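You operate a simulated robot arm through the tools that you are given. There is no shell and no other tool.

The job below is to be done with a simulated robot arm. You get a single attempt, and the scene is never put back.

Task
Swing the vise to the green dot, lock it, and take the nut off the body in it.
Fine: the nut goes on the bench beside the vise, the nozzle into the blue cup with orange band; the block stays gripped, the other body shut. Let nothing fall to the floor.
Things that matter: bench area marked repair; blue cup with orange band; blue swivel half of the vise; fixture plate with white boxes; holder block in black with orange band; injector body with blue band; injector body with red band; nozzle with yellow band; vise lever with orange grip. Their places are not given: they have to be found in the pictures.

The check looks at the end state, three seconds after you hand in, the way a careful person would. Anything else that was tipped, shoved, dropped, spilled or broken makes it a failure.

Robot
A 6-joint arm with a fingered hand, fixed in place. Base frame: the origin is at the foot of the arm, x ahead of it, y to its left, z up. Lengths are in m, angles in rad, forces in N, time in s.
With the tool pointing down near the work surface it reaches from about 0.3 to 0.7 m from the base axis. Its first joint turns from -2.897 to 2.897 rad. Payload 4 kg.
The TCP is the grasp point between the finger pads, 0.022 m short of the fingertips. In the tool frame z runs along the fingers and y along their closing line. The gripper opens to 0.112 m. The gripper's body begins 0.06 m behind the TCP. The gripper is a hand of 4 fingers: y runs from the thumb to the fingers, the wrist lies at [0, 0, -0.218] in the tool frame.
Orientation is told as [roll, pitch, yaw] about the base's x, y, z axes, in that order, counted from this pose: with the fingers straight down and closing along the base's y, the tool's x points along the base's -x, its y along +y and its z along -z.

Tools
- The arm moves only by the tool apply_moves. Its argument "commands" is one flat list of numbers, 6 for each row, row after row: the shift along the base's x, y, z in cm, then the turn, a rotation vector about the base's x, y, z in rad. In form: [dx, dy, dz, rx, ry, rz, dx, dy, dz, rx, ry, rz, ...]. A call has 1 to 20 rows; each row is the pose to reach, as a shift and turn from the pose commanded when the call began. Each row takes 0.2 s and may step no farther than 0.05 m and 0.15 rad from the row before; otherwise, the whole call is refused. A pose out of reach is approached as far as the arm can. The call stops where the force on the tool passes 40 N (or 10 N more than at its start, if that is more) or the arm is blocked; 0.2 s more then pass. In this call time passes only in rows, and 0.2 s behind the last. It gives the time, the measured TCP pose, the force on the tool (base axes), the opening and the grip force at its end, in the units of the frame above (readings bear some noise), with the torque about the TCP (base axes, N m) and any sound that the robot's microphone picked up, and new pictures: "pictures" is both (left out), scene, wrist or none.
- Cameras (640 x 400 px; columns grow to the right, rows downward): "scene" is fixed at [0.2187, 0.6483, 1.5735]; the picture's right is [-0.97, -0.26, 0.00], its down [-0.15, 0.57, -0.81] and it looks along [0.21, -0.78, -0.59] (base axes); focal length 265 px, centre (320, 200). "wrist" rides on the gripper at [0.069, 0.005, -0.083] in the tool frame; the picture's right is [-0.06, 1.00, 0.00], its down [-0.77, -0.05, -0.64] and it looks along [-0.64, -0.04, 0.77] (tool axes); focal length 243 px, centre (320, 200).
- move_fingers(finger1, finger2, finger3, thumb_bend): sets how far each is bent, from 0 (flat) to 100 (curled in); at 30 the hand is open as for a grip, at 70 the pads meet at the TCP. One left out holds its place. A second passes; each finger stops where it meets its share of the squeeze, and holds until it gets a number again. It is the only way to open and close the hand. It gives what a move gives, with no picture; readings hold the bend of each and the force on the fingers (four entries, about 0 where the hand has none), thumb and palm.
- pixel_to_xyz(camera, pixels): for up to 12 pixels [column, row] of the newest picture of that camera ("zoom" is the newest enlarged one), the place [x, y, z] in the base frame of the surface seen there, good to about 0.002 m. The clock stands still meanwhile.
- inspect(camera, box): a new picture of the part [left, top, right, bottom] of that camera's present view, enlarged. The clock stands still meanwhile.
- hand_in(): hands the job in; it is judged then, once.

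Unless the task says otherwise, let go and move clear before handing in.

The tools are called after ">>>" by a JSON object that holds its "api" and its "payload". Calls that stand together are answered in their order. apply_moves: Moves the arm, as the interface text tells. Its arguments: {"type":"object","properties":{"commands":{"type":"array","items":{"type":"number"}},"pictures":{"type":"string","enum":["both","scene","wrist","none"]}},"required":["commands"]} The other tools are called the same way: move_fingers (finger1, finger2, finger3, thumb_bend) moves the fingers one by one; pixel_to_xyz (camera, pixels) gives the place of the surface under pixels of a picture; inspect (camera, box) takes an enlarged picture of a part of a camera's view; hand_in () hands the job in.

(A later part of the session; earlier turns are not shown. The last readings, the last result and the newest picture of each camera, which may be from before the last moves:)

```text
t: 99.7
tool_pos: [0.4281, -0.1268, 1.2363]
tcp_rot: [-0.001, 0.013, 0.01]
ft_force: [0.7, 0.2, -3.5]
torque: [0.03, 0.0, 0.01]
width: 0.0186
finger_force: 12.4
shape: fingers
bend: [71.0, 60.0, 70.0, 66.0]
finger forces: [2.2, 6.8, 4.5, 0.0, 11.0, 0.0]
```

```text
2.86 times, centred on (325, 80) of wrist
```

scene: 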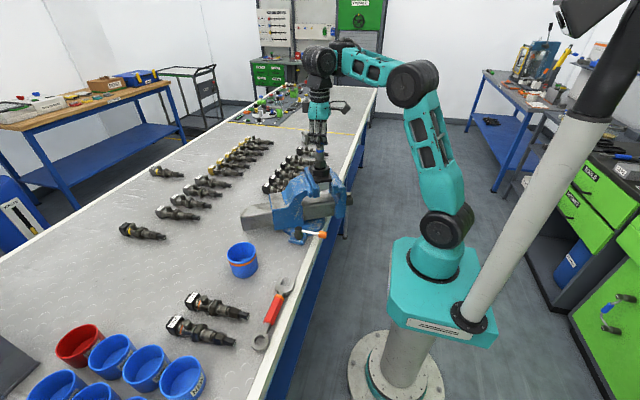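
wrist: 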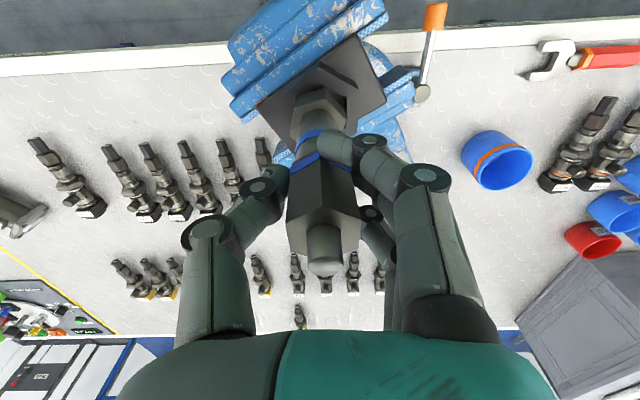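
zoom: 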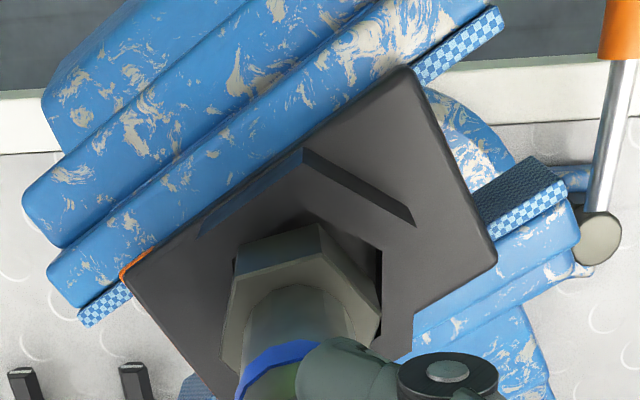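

The body now hangs freely (−3.5 N) right over the hole. I'll turn it +0.31 rad to line up the hexes and check.

>>> {"api": "apply_moves", "payload": {"commands": [0, 0, 0, 0, 0, 0.1, 0, 0, 0, 0, 0, 0.2, 0, 0, 0, 0, 0, 0.31], "pictures": "both"}}

>>> {"api": "inspect", "payload": {"camera": "wrist", "box": [265, 40, 385, 150]}}

```text
t: 100.5
tool_pos: [0.4275, -0.1264, 1.2359]
tcp_rot: [0.0, 0.013, 0.322]
ft_force: [0.6, -0.2, -3.3]
torque: [0.03, 0.04, 0.01]
width: 0.0185
finger_force: 12.2
shape: fingers
bend: [71.0, 60.0, 70.0, 66.0]
finger forces: [2.2, 6.8, 4.6, 0.0, 11.1, 0.1]
```

scene: 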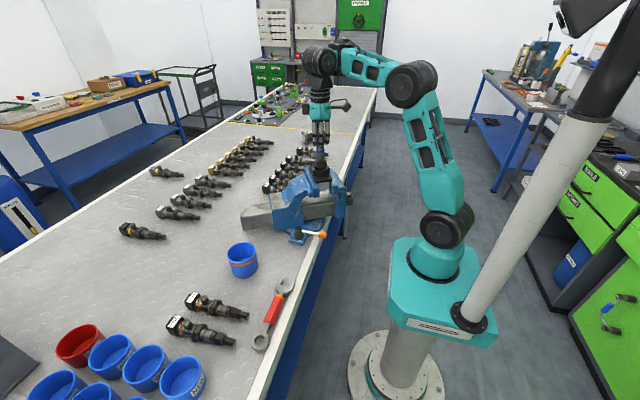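
wrist: 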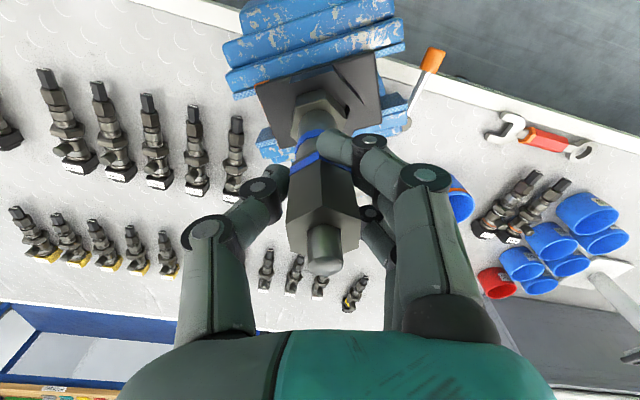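

```text
3.64 times, centred on (325, 95) of wrist
```

zoom: 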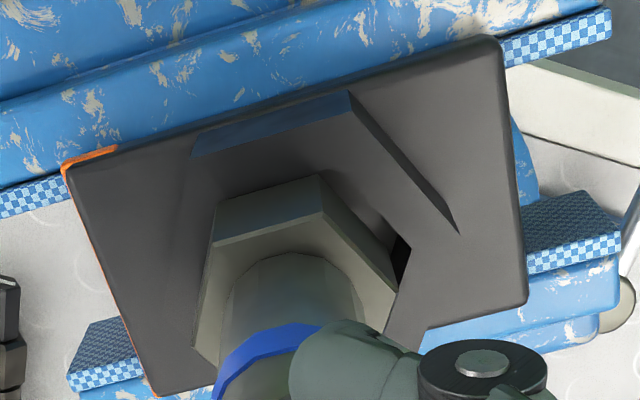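

>>> {"api": "pixel_to_xyz", "payload": {"camera": "zoom", "pixels": [[216, 250], [324, 217], [392, 291], [200, 342], [345, 98], [200, 155], [455, 228], [270, 234], [360, 255], [205, 300], [240, 260], [405, 235]]}}

```text
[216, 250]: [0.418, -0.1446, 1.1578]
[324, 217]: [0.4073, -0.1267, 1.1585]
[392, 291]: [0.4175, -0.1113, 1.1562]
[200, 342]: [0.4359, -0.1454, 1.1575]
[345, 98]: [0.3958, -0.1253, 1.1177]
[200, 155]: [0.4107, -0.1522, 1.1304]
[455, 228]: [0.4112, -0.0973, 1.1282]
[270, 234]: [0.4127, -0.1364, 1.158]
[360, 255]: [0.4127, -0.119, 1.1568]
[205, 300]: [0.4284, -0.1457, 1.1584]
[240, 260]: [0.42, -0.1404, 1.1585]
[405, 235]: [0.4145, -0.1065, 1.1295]
```

The base is now aligned within about 3° and its centre reads (0.4267,−0.1284), about 4 mm off the hole. I'll correct the centre and lower a few millimetres, watching for limits.

>>> {"api": "apply_moves", "payload": {"commands": [0.13, 0.38, 0, 0, 0, 0.05, 0.13, 0.38, -0.2, 0, 0, 0.05, 0.13, 0.38, -0.4, 0, 0, 0.05], "pictures": "both"}}

>>> {"api": "inspect", "payload": {"camera": "wrist", "box": [265, 40, 385, 150]}}

```text
t: 101.2
tool_pos: [0.4303, -0.1222, 1.2325]
tcp_rot: [-0.002, 0.016, 0.373]
ft_force: [0.4, -0.2, -4.4]
torque: [-0.02, 0.0, 0.01]
width: 0.0187
finger_force: 12.1
shape: fingers
bend: [71.0, 60.0, 70.0, 66.0]
finger forces: [2.3, 6.9, 4.6, 0.1, 11.2, 0.0]
```

scene: 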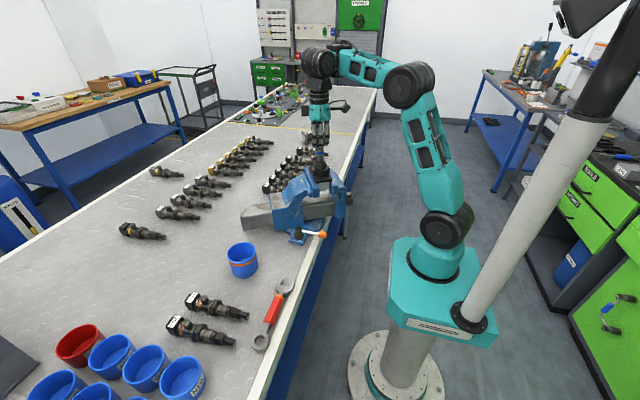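
wrist: 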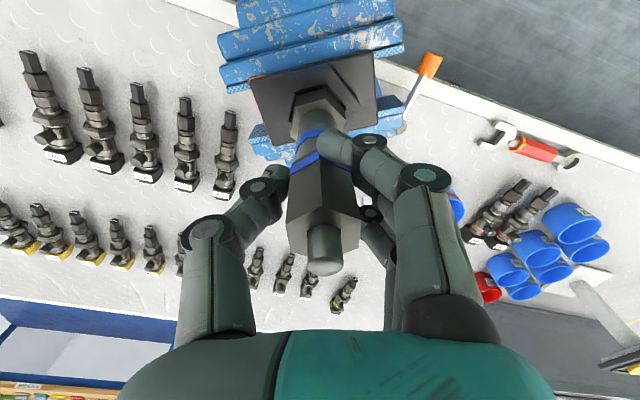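

```text
3.64 times, centred on (325, 95) of wrist
```

zoom: 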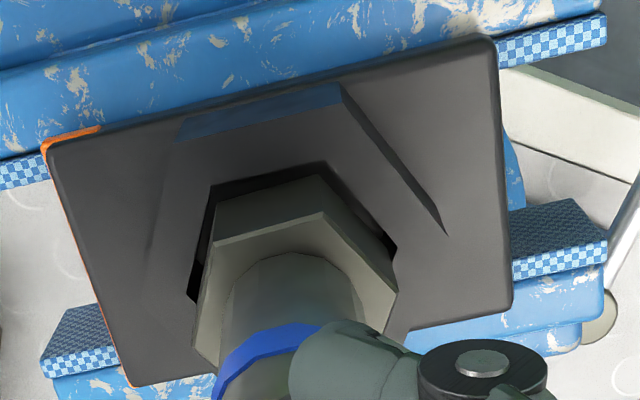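

The base now sits inside the hole's outline with dark gap around it. I'll continue lowering in small steps.

>>> {"api": "apply_moves", "payload": {"commands": [0, 0, -0.2, 0, 0, 0, 0, 0, -0.4, 0, 0, 0, 0, 0, -0.6, 0, 0, 0], "pictures": "wrist"}}

>>> {"api": "inspect", "payload": {"camera": "wrist", "box": [265, 40, 385, 150]}}

>>> {"api": "inspect", "payload": {"camera": "scene", "box": [300, 120, 345, 180]}}

```text
t: 102.0
tool_pos: [0.4326, -0.1247, 1.2302]
tcp_rot: [0.001, 0.016, 0.371]
ft_force: [0.0, 0.3, -3.6]
torque: [-0.01, 0.03, 0.02]
width: 0.0187
finger_force: 12.4
shape: fingers
bend: [71.0, 60.0, 70.0, 66.0]
finger forces: [2.2, 7.0, 4.7, 0.0, 10.9, 0.0]
out of reach, approached as far as the arm can: row 2, 3
```

wrist: 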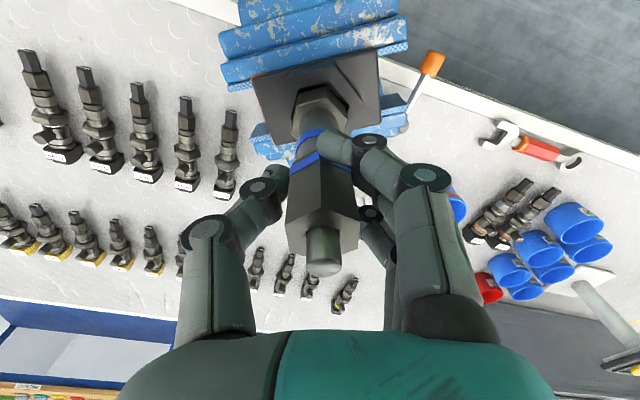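

```text
3.64 times, centred on (325, 95) of wrist
```

zoom: 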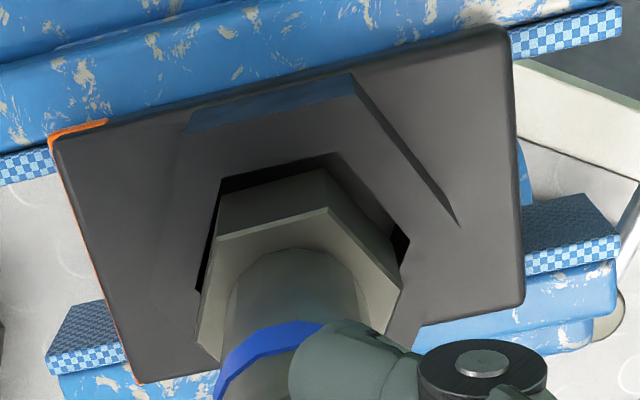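

```text
6.67 times, centred on (322, 150) of scene
```

zoom: 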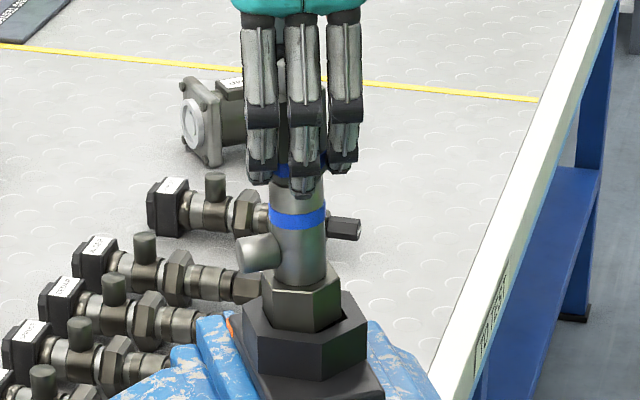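

The arm can't go below z≈1.230 in this posture and drifted about 4 mm toward +x. I'll return to the centred spot at z≈1.233, and let the body slide the last 2 cm down inside a loosened finger cage.

>>> {"api": "apply_moves", "payload": {"commands": [-0.2, 0.1, 0.2, 0, 0, 0, -0.36, 0.22, 0.28, 0, 0, 0], "pictures": "wrist"}}

>>> {"api": "inspect", "payload": {"camera": "wrist", "box": [285, 55, 375, 135]}}

```text
t: 102.7
tool_pos: [0.4284, -0.1211, 1.2335]
tcp_rot: [0.0, 0.015, 0.373]
ft_force: [0.9, 0.3, -4.2]
torque: [0.01, -0.03, 0.01]
width: 0.0184
finger_force: 12.5
shape: fingers
bend: [71.0, 60.0, 70.0, 66.0]
finger forces: [2.2, 6.8, 4.6, 0.0, 11.0, 0.0]
```

wrist: 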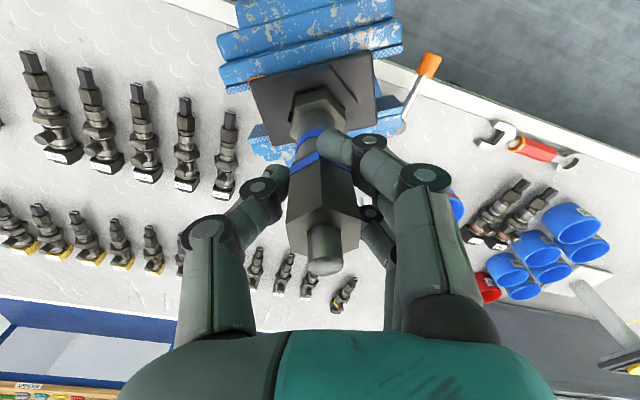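

```text
5.00 times, centred on (330, 95) of wrist
```

zoom: 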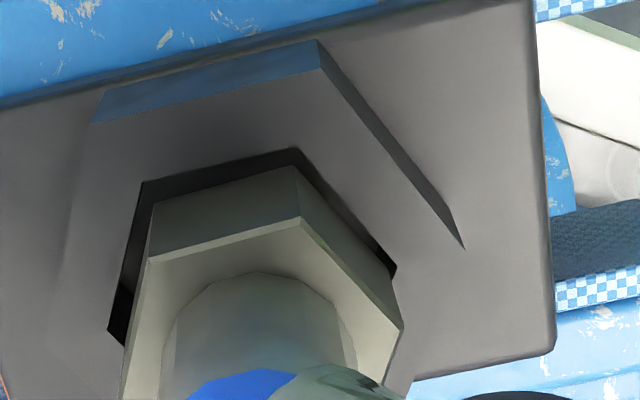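

The base's lower edges now lie about 2–3 mm inside the hole's edges all round and parallel to them. I'll loosen the fingers just a few millimetres so the body can slide down while caged.

>>> {"api": "move_fingers", "payload": {"finger1": 66, "finger2": 56, "finger3": 66, "thumb_bend": 62}}

>>> {"api": "inspect", "payload": {"camera": "wrist", "box": [245, 30, 405, 300]}}

>>> {"api": "inspect", "payload": {"camera": "scene", "box": [300, 120, 345, 180]}}

```text
t: 103.7
tool_pos: [0.4283, -0.1232, 1.2332]
tcp_rot: [0.0, 0.014, 0.372]
ft_force: [0.4, -0.7, 0.0]
torque: [0.02, 0.01, 0.03]
width: 0.0233
finger_force: 0.3
shape: fingers
bend: [66.0, 56.0, 65.0, 61.0]
finger forces: [0.5, 0.0, 0.5, 0.0, 1.1, 0.0]
```

```text
1.48 times, centred on (325, 165) of wrist
```

zoom: 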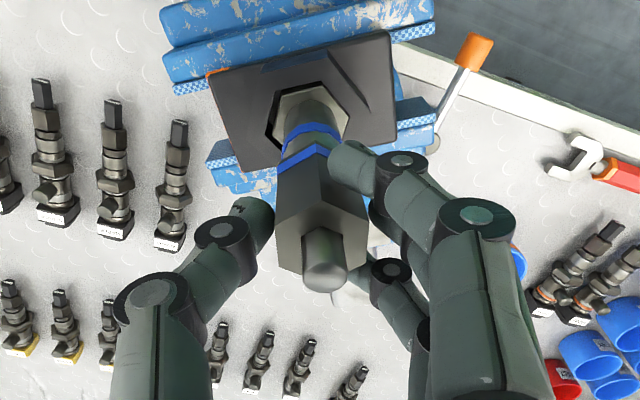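

```text
6.67 times, centred on (322, 150) of scene
```

zoom: 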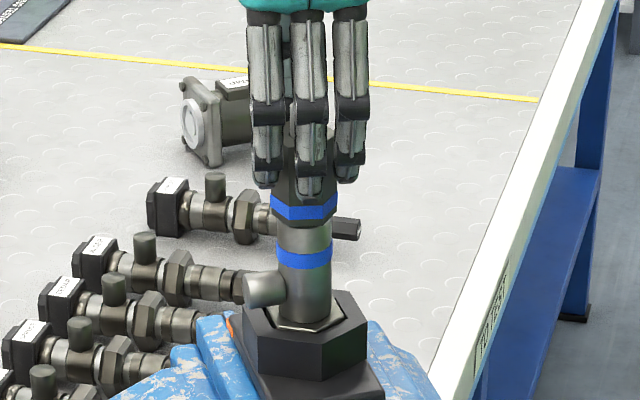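

The body dropped fully back into the socket: the stub and lower band are at their original height in the scene zoom. I'll open the hand fully, then rise clear.

>>> {"api": "move_fingers", "payload": {"finger1": 30, "finger2": 30, "finger3": 30, "thumb_bend": 30}}

>>> {"api": "apply_moves", "payload": {"commands": [0, 0, 3, 0, 0, 0, 0, 0, 7, 0, 0, 0], "pictures": "both"}}

>>> {"api": "inspect", "payload": {"camera": "scene", "box": [300, 120, 345, 180]}}

```text
t: 104.7
tool_pos: [0.4281, -0.1218, 1.2322]
tcp_rot: [-0.001, 0.014, 0.372]
ft_force: [0.8, -0.2, 0.6]
torque: [0.0, 0.02, 0.0]
width: 0.1127
finger_force: 0.0
shape: fingers
bend: [30.0, 30.0, 30.0, 30.0]
finger forces: [0.1, 0.0, 0.0, 0.1, 0.0, 0.0]
```

```text
t: 105.2
tool_pos: [0.4287, -0.1203, 1.3032]
tcp_rot: [-0.001, 0.014, 0.38]
ft_force: [0.4, 0.0, 1.0]
torque: [0.02, -0.02, -0.04]
width: 0.1126
finger_force: 0.0
shape: fingers
bend: [30.0, 30.0, 30.0, 30.0]
finger forces: [0.0, 0.0, 0.1, 0.0, 0.1, 0.0]
out of reach, approached as far as the arm can: row 1
```

scene: 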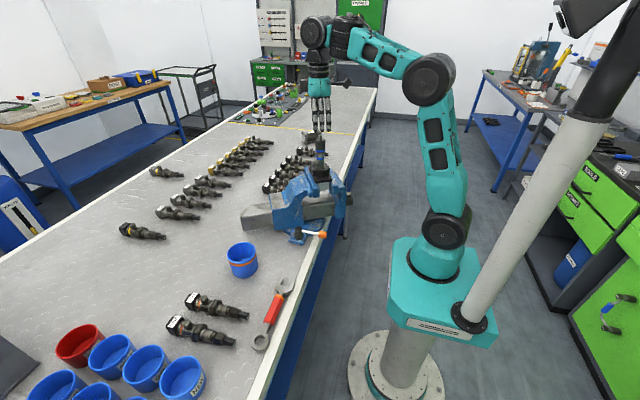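
wrist: 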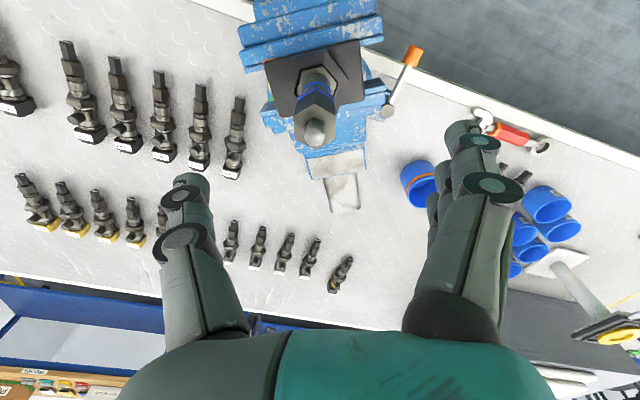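

```text
6.67 times, centred on (322, 150) of scene
```

zoom: 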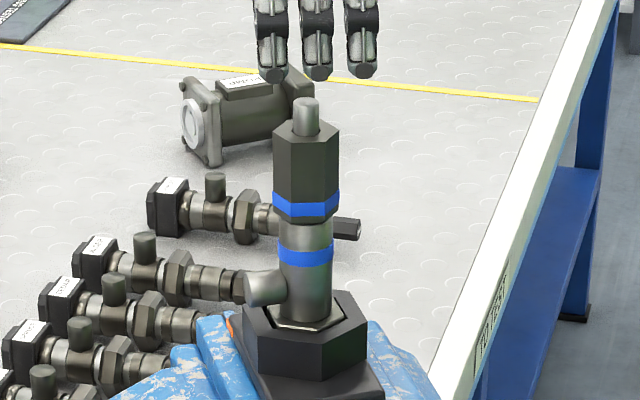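

The body is seated upright in the block again. I'll re-measure the nut's centre and orientation from here.

>>> {"api": "inspect", "payload": {"camera": "wrist", "box": [285, 60, 345, 155]}}

```text
4.21 times, centred on (315, 108) of wrist
```

zoom: 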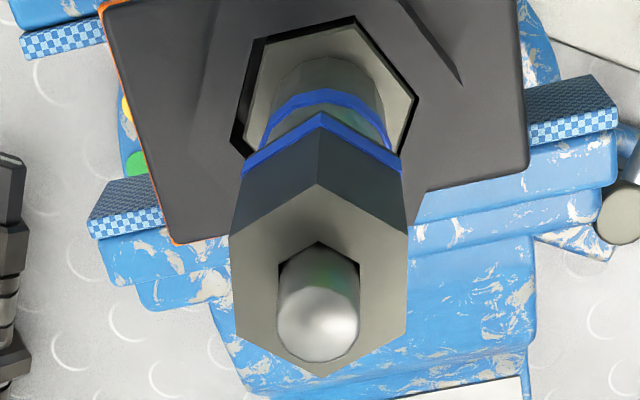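

>>> {"api": "pixel_to_xyz", "payload": {"camera": "zoom", "pixels": [[318, 189], [402, 234], [402, 333], [320, 372], [240, 333], [234, 239], [320, 325], [290, 220], [350, 220], [400, 285], [240, 285], [318, 215]]}}

```text
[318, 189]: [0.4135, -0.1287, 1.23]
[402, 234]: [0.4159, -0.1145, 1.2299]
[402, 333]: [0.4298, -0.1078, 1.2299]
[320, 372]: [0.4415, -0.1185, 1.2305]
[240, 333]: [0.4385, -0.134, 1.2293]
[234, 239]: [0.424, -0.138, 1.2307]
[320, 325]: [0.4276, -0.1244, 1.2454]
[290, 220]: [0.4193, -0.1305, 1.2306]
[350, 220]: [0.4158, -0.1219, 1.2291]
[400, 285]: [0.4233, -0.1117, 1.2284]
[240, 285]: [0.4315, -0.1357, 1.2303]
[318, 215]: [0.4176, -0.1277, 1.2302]
```

The nut's centre is (0.4272,−0.1236), top at z=1.230, and its flats are aligned for yaw 0.34, −0.71 or −1.76. I'll go out and down beside the vise to the clean low posture, then turn there.

>>> {"api": "apply_moves", "payload": {"commands": [-2, 4, 0, 0, 0, 0, -4, 8, 0, 0, 0, 0, -6, 12, 0, 0, 0, 0, -7, 15.5, -1, 0, 0, 0, -7, 16, -5.5, 0, 0, 0, -7, 16, -10, 0, 0, 0, -7, 16, -14.5, 0, 0, 0, -7, 16, -19, 0, 0, 0, -7, 16, -20.5, 0, 0, 0, -7, 16, -20.5, 0, 0, -0.1], "pictures": "scene"}}

```text
t: 107.5
tool_pos: [0.3578, 0.0382, 1.0982]
tcp_rot: [-0.001, 0.013, 0.27]
ft_force: [-0.8, 0.4, -0.4]
torque: [0.02, -0.03, -0.01]
width: 0.1127
finger_force: 0.0
shape: fingers
bend: [30.0, 30.0, 30.0, 30.0]
finger forces: [0.1, 0.0, 0.1, 0.0, 0.1, 0.0]
```

scene: 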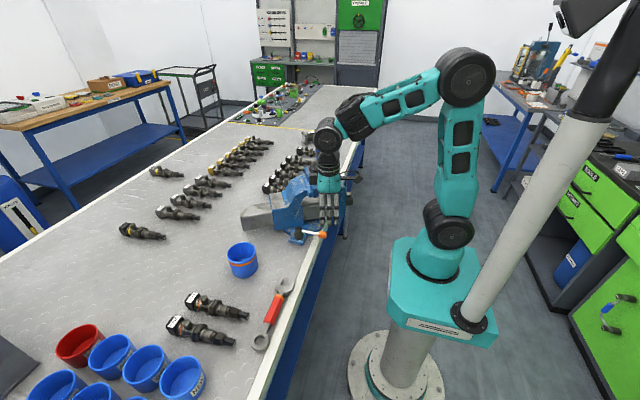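

No limits were hit this time. I'll turn to yaw −1.756 here in the low posture and check it's reachable.

>>> {"api": "apply_moves", "payload": {"commands": [0, 0, 0, 0, 0, -0.145, 0, 0, 0, 0, 0, -0.29, 0, 0, 0, 0, 0, -0.435, 0, 0, 0, 0, 0, -0.58, 0, 0, 0, 0, 0, -0.725, 0, 0, 0, 0, 0, -0.87, 0, 0, 0, 0, 0, -1.015, 0, 0, 0, 0, 0, -1.16, 0, 0, 0, 0, 0, -1.305, 0, 0, 0, 0, 0, -1.45, 0, 0, 0, 0, 0, -1.595, 0, 0, 0, 0, 0, -1.74, 0, 0, 0, 0, 0, -1.885, 0, 0, 0, 0, 0, -2.026], "pictures": "wrist"}}

```text
t: 110.5
tool_pos: [0.3596, 0.0384, 1.0989]
tcp_rot: [-0.001, 0.013, -1.756]
ft_force: [0.0, -0.2, -0.4]
torque: [-0.01, 0.01, 0.01]
width: 0.1125
finger_force: 0.0
shape: fingers
bend: [30.0, 30.0, 30.0, 30.0]
finger forces: [0.0, 0.0, 0.0, 0.0, 0.0, 0.1]
```

wrist: 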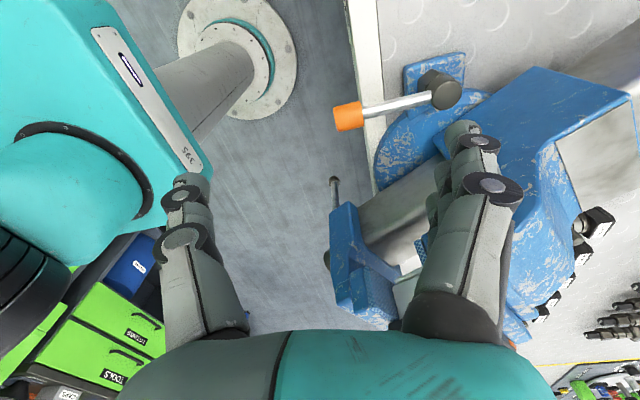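

Yaw −1.756 works here. I'll rise to nut height and move to the start of the sideways approach at about (0.455,0.024), also removing a small tilt.

>>> {"api": "apply_moves", "payload": {"commands": [0, 0, 4, -0.0128, 0.0024, 0, 0, 0, 8, -0.0128, 0.0024, 0, 2.5, -0.4, 11, -0.0128, 0.0024, 0, 6, -0.9, 11, -0.0128, 0.0024, 0, 9.5, -1.4, 11, -0.0128, 0.0024, 0], "pictures": "both"}}

```text
t: 111.7
tool_pos: [0.454, 0.0275, 1.2086]
tcp_rot: [-0.002, 0.0, -1.757]
ft_force: [-0.4, 0.1, 0.7]
torque: [-0.02, -0.02, 0.0]
width: 0.1128
finger_force: 0.0
shape: fingers
bend: [30.0, 30.0, 30.0, 30.0]
finger forces: [0.0, 0.0, 0.0, 0.0, 0.1, 0.1]
```

scene: 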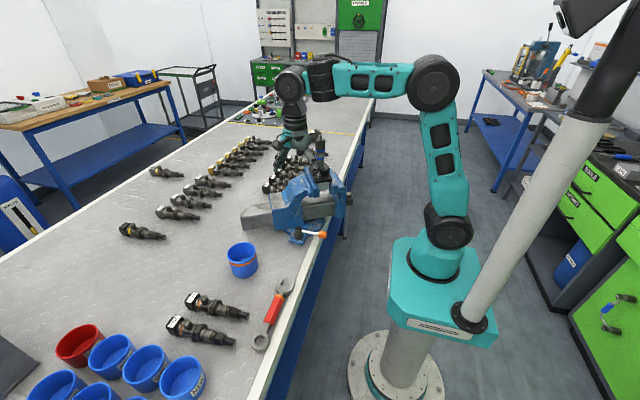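
wrist: 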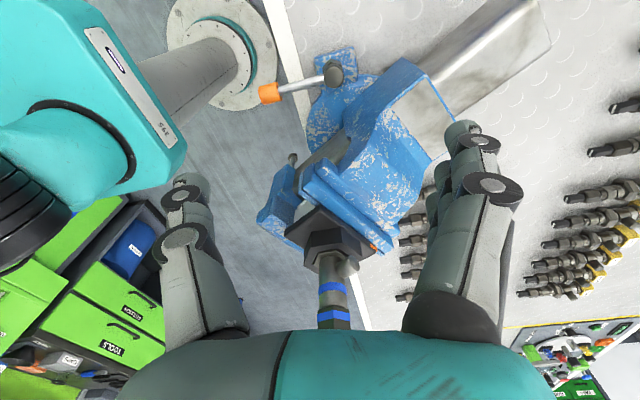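

The posture is clean, with the nut centred ahead at wrist (332,310). I'll go straight in along the hand's axis.

>>> {"api": "apply_moves", "payload": {"commands": [-0.67, -3.78, 0, 0, 0, 0, -1.34, -7.56, 0, 0, 0, 0, -2.01, -11.34, 0, 0, 0, 0, -2.68, -15.1, 0, 0, 0, 0], "pictures": "both"}}

>>> {"api": "inspect", "payload": {"camera": "wrist", "box": [240, 120, 400, 290]}}

```text
t: 112.7
tool_pos: [0.4248, -0.1266, 1.2088]
tcp_rot: [-0.002, 0.001, -1.754]
ft_force: [1.1, 0.8, 0.7]
torque: [-0.01, -0.04, 0.01]
width: 0.113
finger_force: 0.1
shape: fingers
bend: [30.0, 30.0, 30.0, 30.0]
finger forces: [0.1, 0.1, 0.0, 0.0, 0.0, 0.0]
```

scene: 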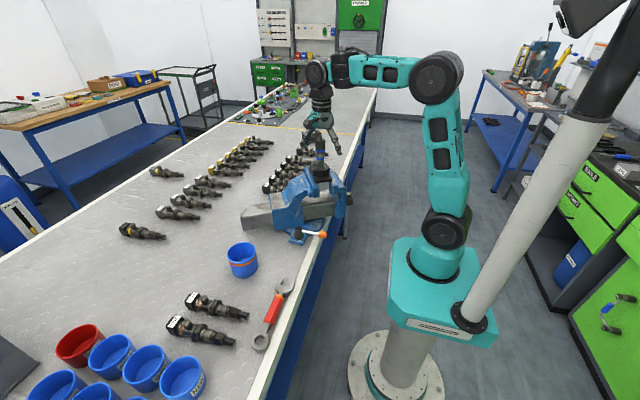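
wrist: 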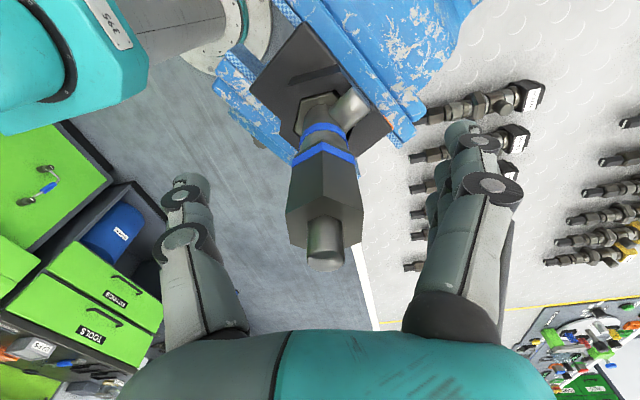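

```text
2.35 times, centred on (320, 205) of wrist
```

zoom: 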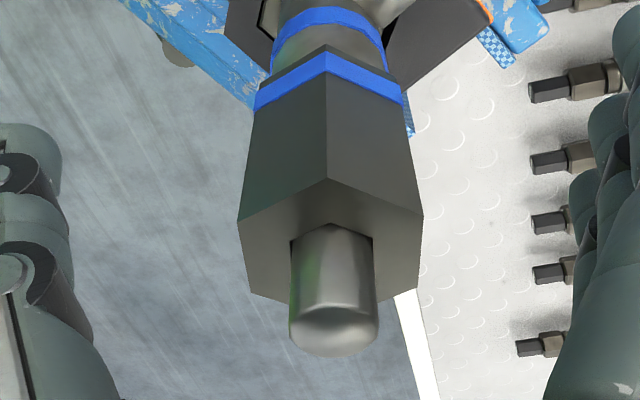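

The hex flats face thumb and fingers squarely. I'll correct about 2.5 mm and close on the nut.

>>> {"api": "apply_moves", "payload": {"commands": [0.22, 0.25, 0, 0, 0, 0], "pictures": "none"}}

>>> {"api": "move_fingers", "payload": {"finger1": 72, "finger2": 72, "finger3": 72, "thumb_bend": 72}}

>>> {"api": "inspect", "payload": {"camera": "wrist", "box": [180, 60, 460, 300]}}

```text
t: 113.0
tool_pos: [0.4276, -0.1238, 1.2083]
tcp_rot: [-0.001, 0.001, -1.755]
ft_force: [-0.4, 0.6, -0.3]
torque: [0.01, 0.02, -0.02]
width: 0.1129
finger_force: 0.0
shape: fingers
bend: [30.0, 30.0, 30.0, 30.0]
finger forces: [0.0, 0.0, 0.0, 0.0, 0.0, 0.0]
```

```text
t: 114.0
tool_pos: [0.4278, -0.124, 1.2075]
tcp_rot: [-0.003, 0.002, -1.755]
ft_force: [0.1, -0.2, -1.7]
torque: [0.0, -0.05, 0.02]
width: 0.0199
finger_force: 11.8
shape: fingers
bend: [70.0, 60.0, 70.0, 65.0]
finger forces: [2.1, 6.8, 2.5, 0.0, 12.1, 0.0]
```

```text
1.67 times, centred on (320, 180) of wrist
```

zoom: 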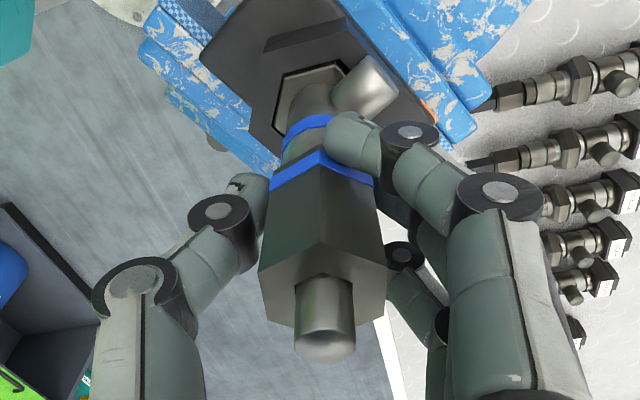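

I have a good grip on the nut. I'll turn counter-clockwise in two halves at constant height so the body stays pressed down.

>>> {"api": "apply_moves", "payload": {"commands": [0, 0, 0, 0, 0, 0.14, 0, 0, 0, 0, 0, 0.28, 0, 0, 0, 0, 0, 0.42, 0, 0, 0, 0, 0, 0.56, 0, 0, 0, 0, 0, 0.7, 0, 0, 0, 0, 0, 0.84, 0, 0, 0, 0, 0, 0.98, 0, 0, 0, 0, 0, 1.12], "pictures": "both"}}

>>> {"api": "inspect", "payload": {"camera": "scene", "box": [300, 120, 345, 180]}}

```text
t: 115.8
tool_pos: [0.4282, -0.1236, 1.2082]
tcp_rot: [0.002, 0.001, -0.63]
ft_force: [-1.7, -4.8, 0.7]
torque: [-0.12, 0.06, -0.05]
width: 0.0202
finger_force: 12.1
shape: fingers
bend: [71.0, 61.0, 70.0, 65.0]
finger forces: [1.6, 5.7, 2.4, 0.0, 13.8, 0.0]
```

scene: 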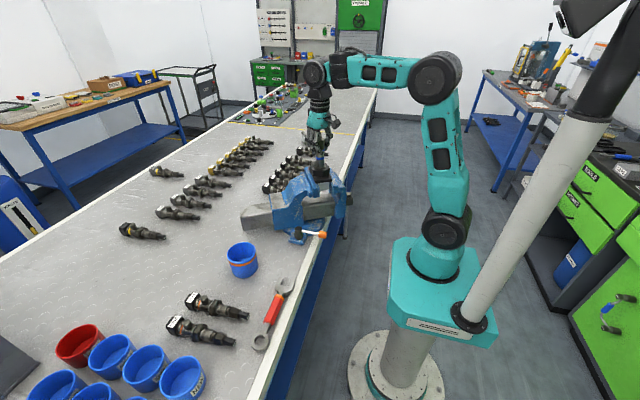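
wrist: 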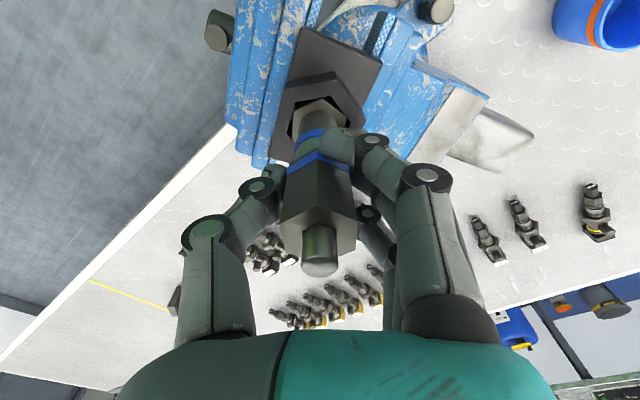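

```text
6.67 times, centred on (322, 150) of scene
```

zoom: 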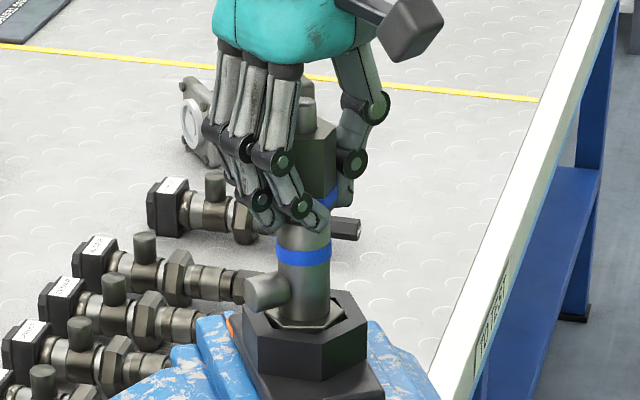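

The body stays seated, with the stub only shifting within the socket's slack. I'll finish the stroke to yaw 0.34.

>>> {"api": "apply_moves", "payload": {"commands": [0, 0, 0, 0, 0, 0.14, 0, 0, 0, 0, 0, 0.28, 0, 0, 0, 0, 0, 0.42, 0, 0, 0, 0, 0, 0.56, 0, 0, 0, 0, 0, 0.7, 0, 0, 0, 0, 0, 0.84, 0, 0, 0, 0, 0, 0.97], "pictures": "none"}}

>>> {"api": "inspect", "payload": {"camera": "scene", "box": [300, 120, 345, 180]}}

>>> {"api": "inspect", "payload": {"camera": "wrist", "box": [240, 40, 400, 300]}}

```text
t: 117.5
tool_pos: [0.4294, -0.1256, 1.2077]
tcp_rot: [0.0, 0.001, 0.338]
ft_force: [-4.9, -1.2, 2.5]
torque: [-0.01, 0.06, -0.02]
width: 0.0195
finger_force: 12.3
shape: fingers
bend: [71.0, 61.0, 70.0, 65.0]
finger forces: [3.4, 7.3, 2.1, 0.0, 12.2, 0.1]
```

```text
6.67 times, centred on (322, 150) of scene
```

zoom: 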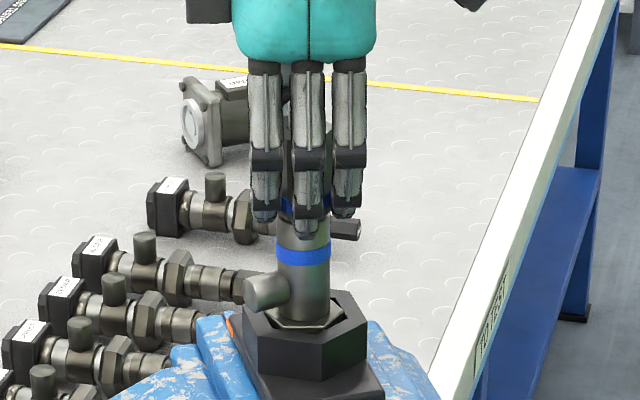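

```text
1.54 times, centred on (320, 170) of wrist
```

zoom: 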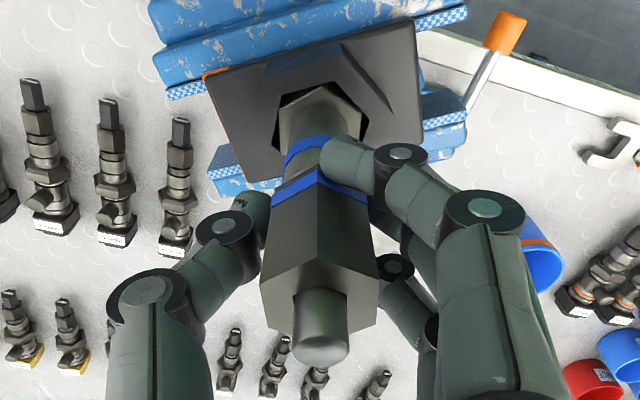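

The stroke is complete and the body is still seated. I'll open, turn back 120° and grip again.

>>> {"api": "move_fingers", "payload": {"finger1": 40, "finger2": 40, "finger3": 40, "thumb_bend": 40}}

>>> {"api": "apply_moves", "payload": {"commands": [-0.08, 0.1, 0.05, 0, 0, -0.14, -0.15, 0.15, 0.1, 0, 0, -0.28, -0.15, 0.15, 0.1, 0, 0, -0.42, -0.15, 0.15, 0.1, 0, 0, -0.56, -0.15, 0.15, 0.1, 0, 0, -0.7, -0.15, 0.15, 0.1, 0, 0, -0.84, -0.15, 0.15, 0.1, 0, 0, -0.98, -0.15, 0.15, 0.1, 0, 0, -1.12, -0.15, 0.15, 0.1, 0, 0, -1.26, -0.15, 0.15, 0.1, 0, 0, -1.4, -0.15, 0.15, 0.1, 0, 0, -1.54, -0.15, 0.15, 0.1, 0, 0, -1.68, -0.15, 0.15, 0.1, 0, 0, -1.82, -0.15, 0.15, 0.1, 0, 0, -1.96, -0.15, 0.15, 0.1, 0, 0, -2.094], "pictures": "wrist"}}

>>> {"api": "inspect", "payload": {"camera": "wrist", "box": [240, 120, 400, 290]}}

```text
t: 118.5
tool_pos: [0.4303, -0.1255, 1.2089]
tcp_rot: [-0.002, 0.002, 0.335]
ft_force: [0.3, 0.6, -0.1]
torque: [-0.03, -0.01, -0.03]
width: 0.0849
finger_force: 0.1
shape: fingers
bend: [40.0, 40.0, 40.0, 40.0]
finger forces: [0.1, 0.1, 0.0, 0.0, 0.1, 0.0]
```

```text
t: 121.7
tool_pos: [0.4269, -0.1207, 1.2098]
tcp_rot: [-0.002, 0.001, -1.761]
ft_force: [0.1, 0.1, -0.5]
torque: [0.0, 0.01, -0.01]
width: 0.085
finger_force: 0.1
shape: fingers
bend: [40.0, 40.0, 40.0, 40.0]
finger forces: [0.0, 0.0, 0.0, 0.1, 0.1, 0.0]
```

wrist: 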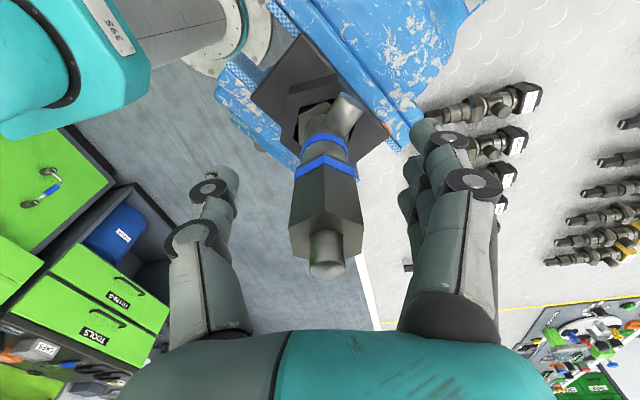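

```text
2.35 times, centred on (320, 205) of wrist
```

zoom: 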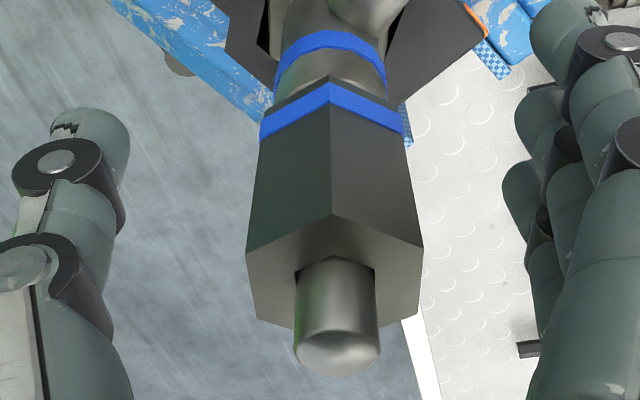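

The nut is again aligned in the hand. I'll measure its centre and height to see how far it has climbed.

>>> {"api": "pixel_to_xyz", "payload": {"camera": "zoom", "pixels": [[332, 220], [418, 250], [412, 310], [250, 257], [262, 316], [335, 345], [331, 90], [300, 110], [380, 115], [331, 130], [320, 40], [335, 75]]}}

```text
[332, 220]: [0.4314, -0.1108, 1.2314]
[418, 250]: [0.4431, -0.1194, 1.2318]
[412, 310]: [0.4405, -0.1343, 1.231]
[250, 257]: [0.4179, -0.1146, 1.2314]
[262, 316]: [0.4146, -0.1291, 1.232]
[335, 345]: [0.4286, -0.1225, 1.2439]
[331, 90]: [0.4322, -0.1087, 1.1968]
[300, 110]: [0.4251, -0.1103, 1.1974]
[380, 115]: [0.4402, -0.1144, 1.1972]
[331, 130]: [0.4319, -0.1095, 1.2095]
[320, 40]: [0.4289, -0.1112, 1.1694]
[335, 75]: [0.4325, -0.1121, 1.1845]
```

The nut top is now at z=1.2315, about 2 mm up from the start, while the tip stays, so it is unscrewing properly. I'll centre on (0.429,−0.1244), grip and turn the next 120°.

>>> {"api": "apply_moves", "payload": {"commands": [0.2, -0.34, 0.05, 0, 0, 0], "pictures": "none"}}

>>> {"api": "move_fingers", "payload": {"finger1": 72, "finger2": 72, "finger3": 72, "thumb_bend": 72}}

>>> {"api": "apply_moves", "payload": {"commands": [0, 0, 0, 0, 0, 0.14, 0, 0, 0, 0, 0, 0.28, 0, 0, 0, 0, 0, 0.42, 0, 0, 0, 0, 0, 0.56, 0, 0, 0, 0, 0, 0.7, 0, 0, 0, 0, 0, 0.84, 0, 0, 0, 0, 0, 0.98, 0, 0, 0, 0, 0, 1.12, 0, 0, 0, 0, 0, 1.26, 0, 0, 0, 0, 0, 1.4, 0, 0, 0, 0, 0, 1.54, 0, 0, 0, 0, 0, 1.68, 0, 0, 0, 0, 0, 1.82, 0, 0, 0, 0, 0, 1.96, 0, 0, 0, 0, 0, 2.094], "pictures": "wrist"}}

>>> {"api": "inspect", "payload": {"camera": "scene", "box": [300, 120, 345, 180]}}

```text
t: 122.0
tool_pos: [0.4299, -0.125, 1.2104]
tcp_rot: [0.0, 0.001, -1.76]
ft_force: [0.3, 0.0, -1.1]
torque: [-0.01, 0.02, 0.0]
width: 0.085
finger_force: 0.0
shape: fingers
bend: [40.0, 40.0, 40.0, 40.0]
finger forces: [0.0, 0.1, 0.0, 0.0, 0.0, 0.0]
```

```text
t: 123.0
tool_pos: [0.43, -0.1256, 1.2107]
tcp_rot: [-0.002, 0.001, -1.76]
ft_force: [-0.2, 0.4, -0.9]
torque: [0.0, 0.01, 0.01]
width: 0.0203
finger_force: 11.4
shape: fingers
bend: [70.0, 60.0, 70.0, 65.0]
finger forces: [2.3, 6.7, 2.3, 0.0, 12.3, 0.0]
```

```text
t: 126.2
tool_pos: [0.4291, -0.1263, 1.2102]
tcp_rot: [-0.001, 0.002, 0.338]
ft_force: [0.2, -0.6, 0.7]
torque: [-0.03, 0.0, 0.01]
width: 0.0201
finger_force: 12.5
shape: fingers
bend: [70.0, 60.0, 70.0, 65.0]
finger forces: [2.7, 7.0, 2.7, 0.0, 12.2, 0.1]
```

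wrist: 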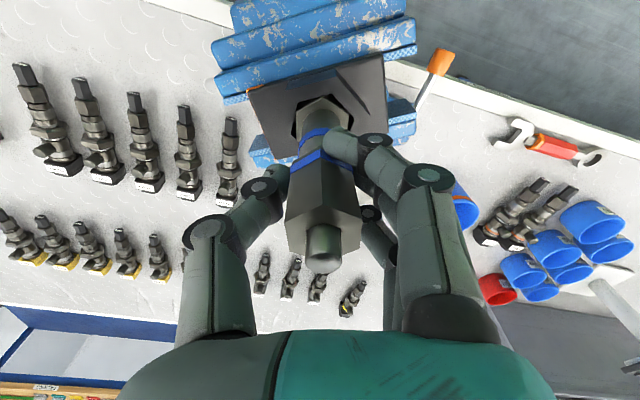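

```text
6.67 times, centred on (322, 150) of scene
```

zoom: 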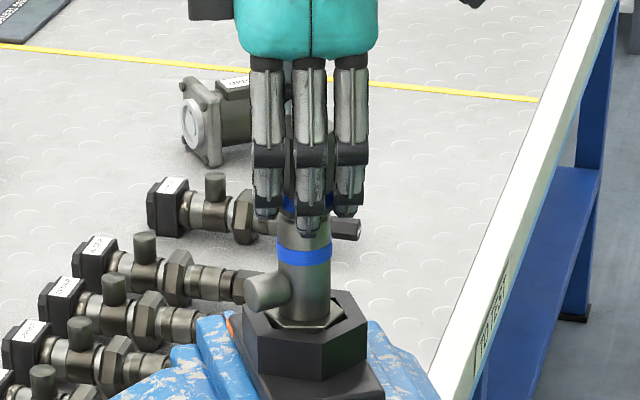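

The stroke went smoothly with only 0.7 N vertical. I'll open, turn back and measure the nut again.

>>> {"api": "move_fingers", "payload": {"finger1": 40, "finger2": 40, "finger3": 40, "thumb_bend": 40}}

>>> {"api": "apply_moves", "payload": {"commands": [0, 0, 0.05, 0, 0, -0.14, 0, 0.1, 0.1, 0, 0, -0.28, 0, 0.1, 0.1, 0, 0, -0.42, 0, 0.1, 0.1, 0, 0, -0.56, 0, 0.1, 0.1, 0, 0, -0.7, 0, 0.1, 0.1, 0, 0, -0.84, 0, 0.1, 0.1, 0, 0, -0.98, 0, 0.1, 0.1, 0, 0, -1.12, 0, 0.1, 0.1, 0, 0, -1.26, 0, 0.1, 0.1, 0, 0, -1.4, 0, 0.1, 0.1, 0, 0, -1.54, 0, 0.1, 0.1, 0, 0, -1.68, 0, 0.1, 0.1, 0, 0, -1.82, 0, 0.1, 0.1, 0, 0, -1.96, 0, 0.1, 0.1, 0, 0, -2.094], "pictures": "wrist"}}

>>> {"api": "inspect", "payload": {"camera": "wrist", "box": [240, 120, 400, 290]}}

>>> {"api": "pixel_to_xyz", "payload": {"camera": "zoom", "pixels": [[332, 225], [415, 252], [410, 305], [255, 260], [265, 312], [335, 345], [331, 90], [331, 130], [340, 235], [300, 245], [370, 245], [335, 75]]}}

```text
t: 127.2
tool_pos: [0.4281, -0.1267, 1.2101]
tcp_rot: [-0.001, 0.003, 0.335]
ft_force: [-0.1, 0.2, 0.1]
torque: [0.01, -0.02, 0.02]
width: 0.0846
finger_force: 0.0
shape: fingers
bend: [40.0, 40.0, 40.0, 40.0]
finger forces: [0.0, 0.1, 0.0, 0.1, 0.0, 0.0]
```

```text
t: 130.4
tool_pos: [0.4292, -0.1253, 1.2117]
tcp_rot: [-0.003, 0.003, -1.761]
ft_force: [-0.1, 0.0, 0.0]
torque: [-0.02, -0.03, 0.03]
width: 0.0849
finger_force: 0.1
shape: fingers
bend: [40.0, 40.0, 40.0, 40.0]
finger forces: [0.0, 0.0, 0.0, 0.0, 0.1, 0.0]
```

wrist: 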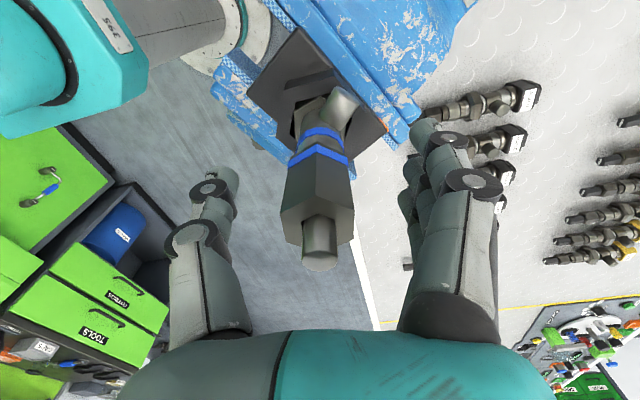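

```text
2.35 times, centred on (320, 205) of wrist
```

zoom: 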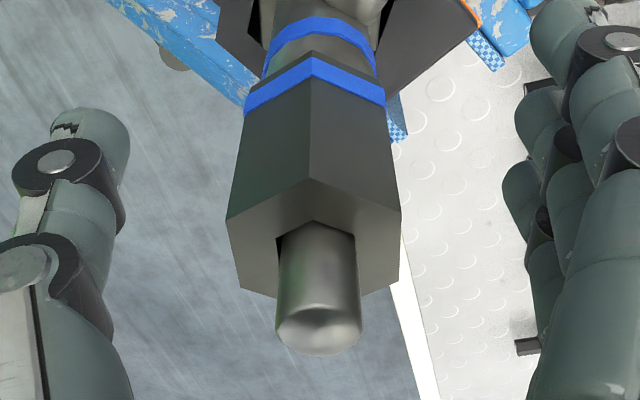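

```text
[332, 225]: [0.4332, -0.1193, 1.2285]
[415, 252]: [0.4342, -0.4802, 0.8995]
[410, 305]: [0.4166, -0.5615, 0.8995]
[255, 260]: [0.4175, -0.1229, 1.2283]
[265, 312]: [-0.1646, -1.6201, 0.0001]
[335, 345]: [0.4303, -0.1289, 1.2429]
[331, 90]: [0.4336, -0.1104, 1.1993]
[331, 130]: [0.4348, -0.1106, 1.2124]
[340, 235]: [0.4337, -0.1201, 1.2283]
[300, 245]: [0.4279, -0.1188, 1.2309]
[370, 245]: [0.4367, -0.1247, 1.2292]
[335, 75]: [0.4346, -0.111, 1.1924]
```

>>> {"api": "pixel_to_xyz", "payload": {"camera": "zoom", "pixels": [[312, 186], [396, 212], [393, 280], [231, 224], [244, 286], [318, 340], [290, 205], [350, 205], [260, 255], [385, 250], [312, 62], [312, 75]]}}

>>> {"api": "inspect", "payload": {"camera": "scene", "box": [300, 120, 345, 180]}}

```text
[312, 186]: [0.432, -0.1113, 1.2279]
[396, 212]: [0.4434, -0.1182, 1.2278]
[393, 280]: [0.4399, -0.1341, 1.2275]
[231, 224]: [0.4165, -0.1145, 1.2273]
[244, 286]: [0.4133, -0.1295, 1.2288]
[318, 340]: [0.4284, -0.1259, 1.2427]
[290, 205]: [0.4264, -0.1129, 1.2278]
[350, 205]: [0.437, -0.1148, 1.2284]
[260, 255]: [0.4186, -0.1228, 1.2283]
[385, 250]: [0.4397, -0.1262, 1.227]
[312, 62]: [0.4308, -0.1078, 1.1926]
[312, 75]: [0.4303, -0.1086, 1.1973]
```

```text
6.67 times, centred on (322, 150) of scene
```

zoom: 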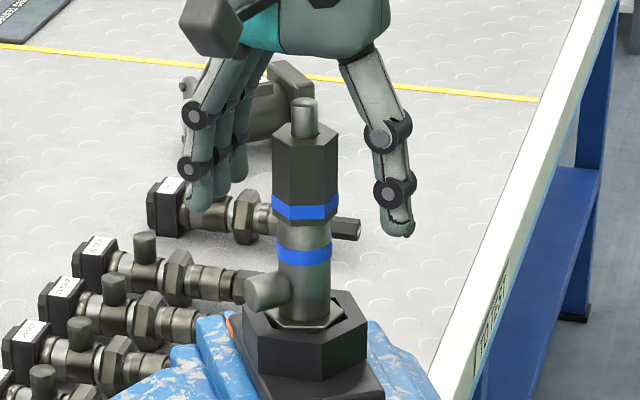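

The nut's top is now at 1.2279, lower than before, and its band sits closer to the body's band. It may have come off its thread and settled loosely, so I'll grip it and lift a few millimetres as a test.

>>> {"api": "apply_moves", "payload": {"commands": [-0.08, 0.1, -0.4, 0, 0, 0], "pictures": "none"}}

>>> {"api": "move_fingers", "payload": {"finger1": 72, "finger2": 72, "finger3": 72, "thumb_bend": 72}}

>>> {"api": "apply_moves", "payload": {"commands": [0, 0, 0.15, 0, 0, 0, 0, 0, 0.3, 0, 0, 0], "pictures": "wrist"}}

>>> {"api": "inspect", "payload": {"camera": "scene", "box": [300, 120, 345, 180]}}

>>> {"api": "inspect", "payload": {"camera": "wrist", "box": [240, 60, 400, 300]}}

```text
t: 130.8
tool_pos: [0.4282, -0.1238, 1.2066]
tcp_rot: [-0.002, 0.002, -1.76]
ft_force: [-0.8, 0.1, 0.1]
torque: [-0.03, 0.05, 0.02]
width: 0.085
finger_force: 0.1
shape: fingers
bend: [40.0, 40.0, 40.0, 40.0]
finger forces: [0.0, 0.0, 0.0, 0.1, 0.0, 0.0]
```

```text
t: 131.8
tool_pos: [0.4281, -0.1236, 1.2082]
tcp_rot: [-0.002, 0.003, -1.76]
ft_force: [-0.8, 0.1, -0.3]
torque: [-0.03, 0.0, -0.02]
width: 0.0187
finger_force: 11.6
shape: fingers
bend: [71.0, 60.0, 69.0, 65.0]
finger forces: [1.6, 6.7, 3.3, 0.0, 12.2, 0.0]
```

```text
t: 132.4
tool_pos: [0.4288, -0.1224, 1.211]
tcp_rot: [-0.001, 0.001, -1.761]
ft_force: [-0.4, 0.5, -1.2]
torque: [0.01, -0.02, 0.01]
width: 0.0188
finger_force: 12.1
shape: fingers
bend: [71.0, 60.0, 69.0, 65.0]
finger forces: [1.6, 6.7, 3.2, 0.0, 12.2, 0.0]
```

wrist: 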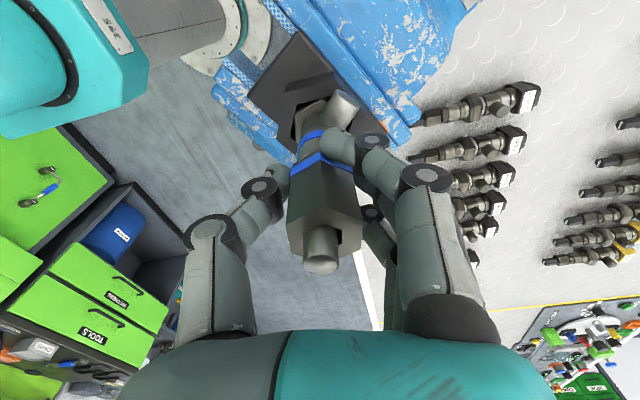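

```text
6.67 times, centred on (322, 150) of scene
```

zoom: 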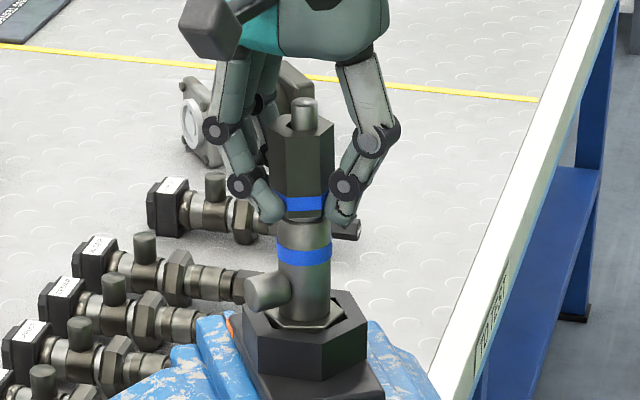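

```text
1.67 times, centred on (320, 180) of wrist
```

zoom: 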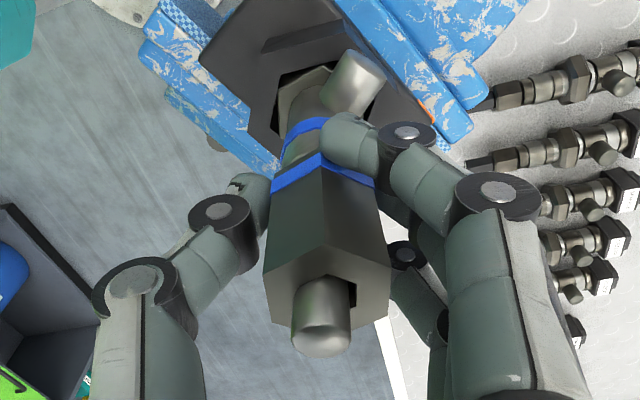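

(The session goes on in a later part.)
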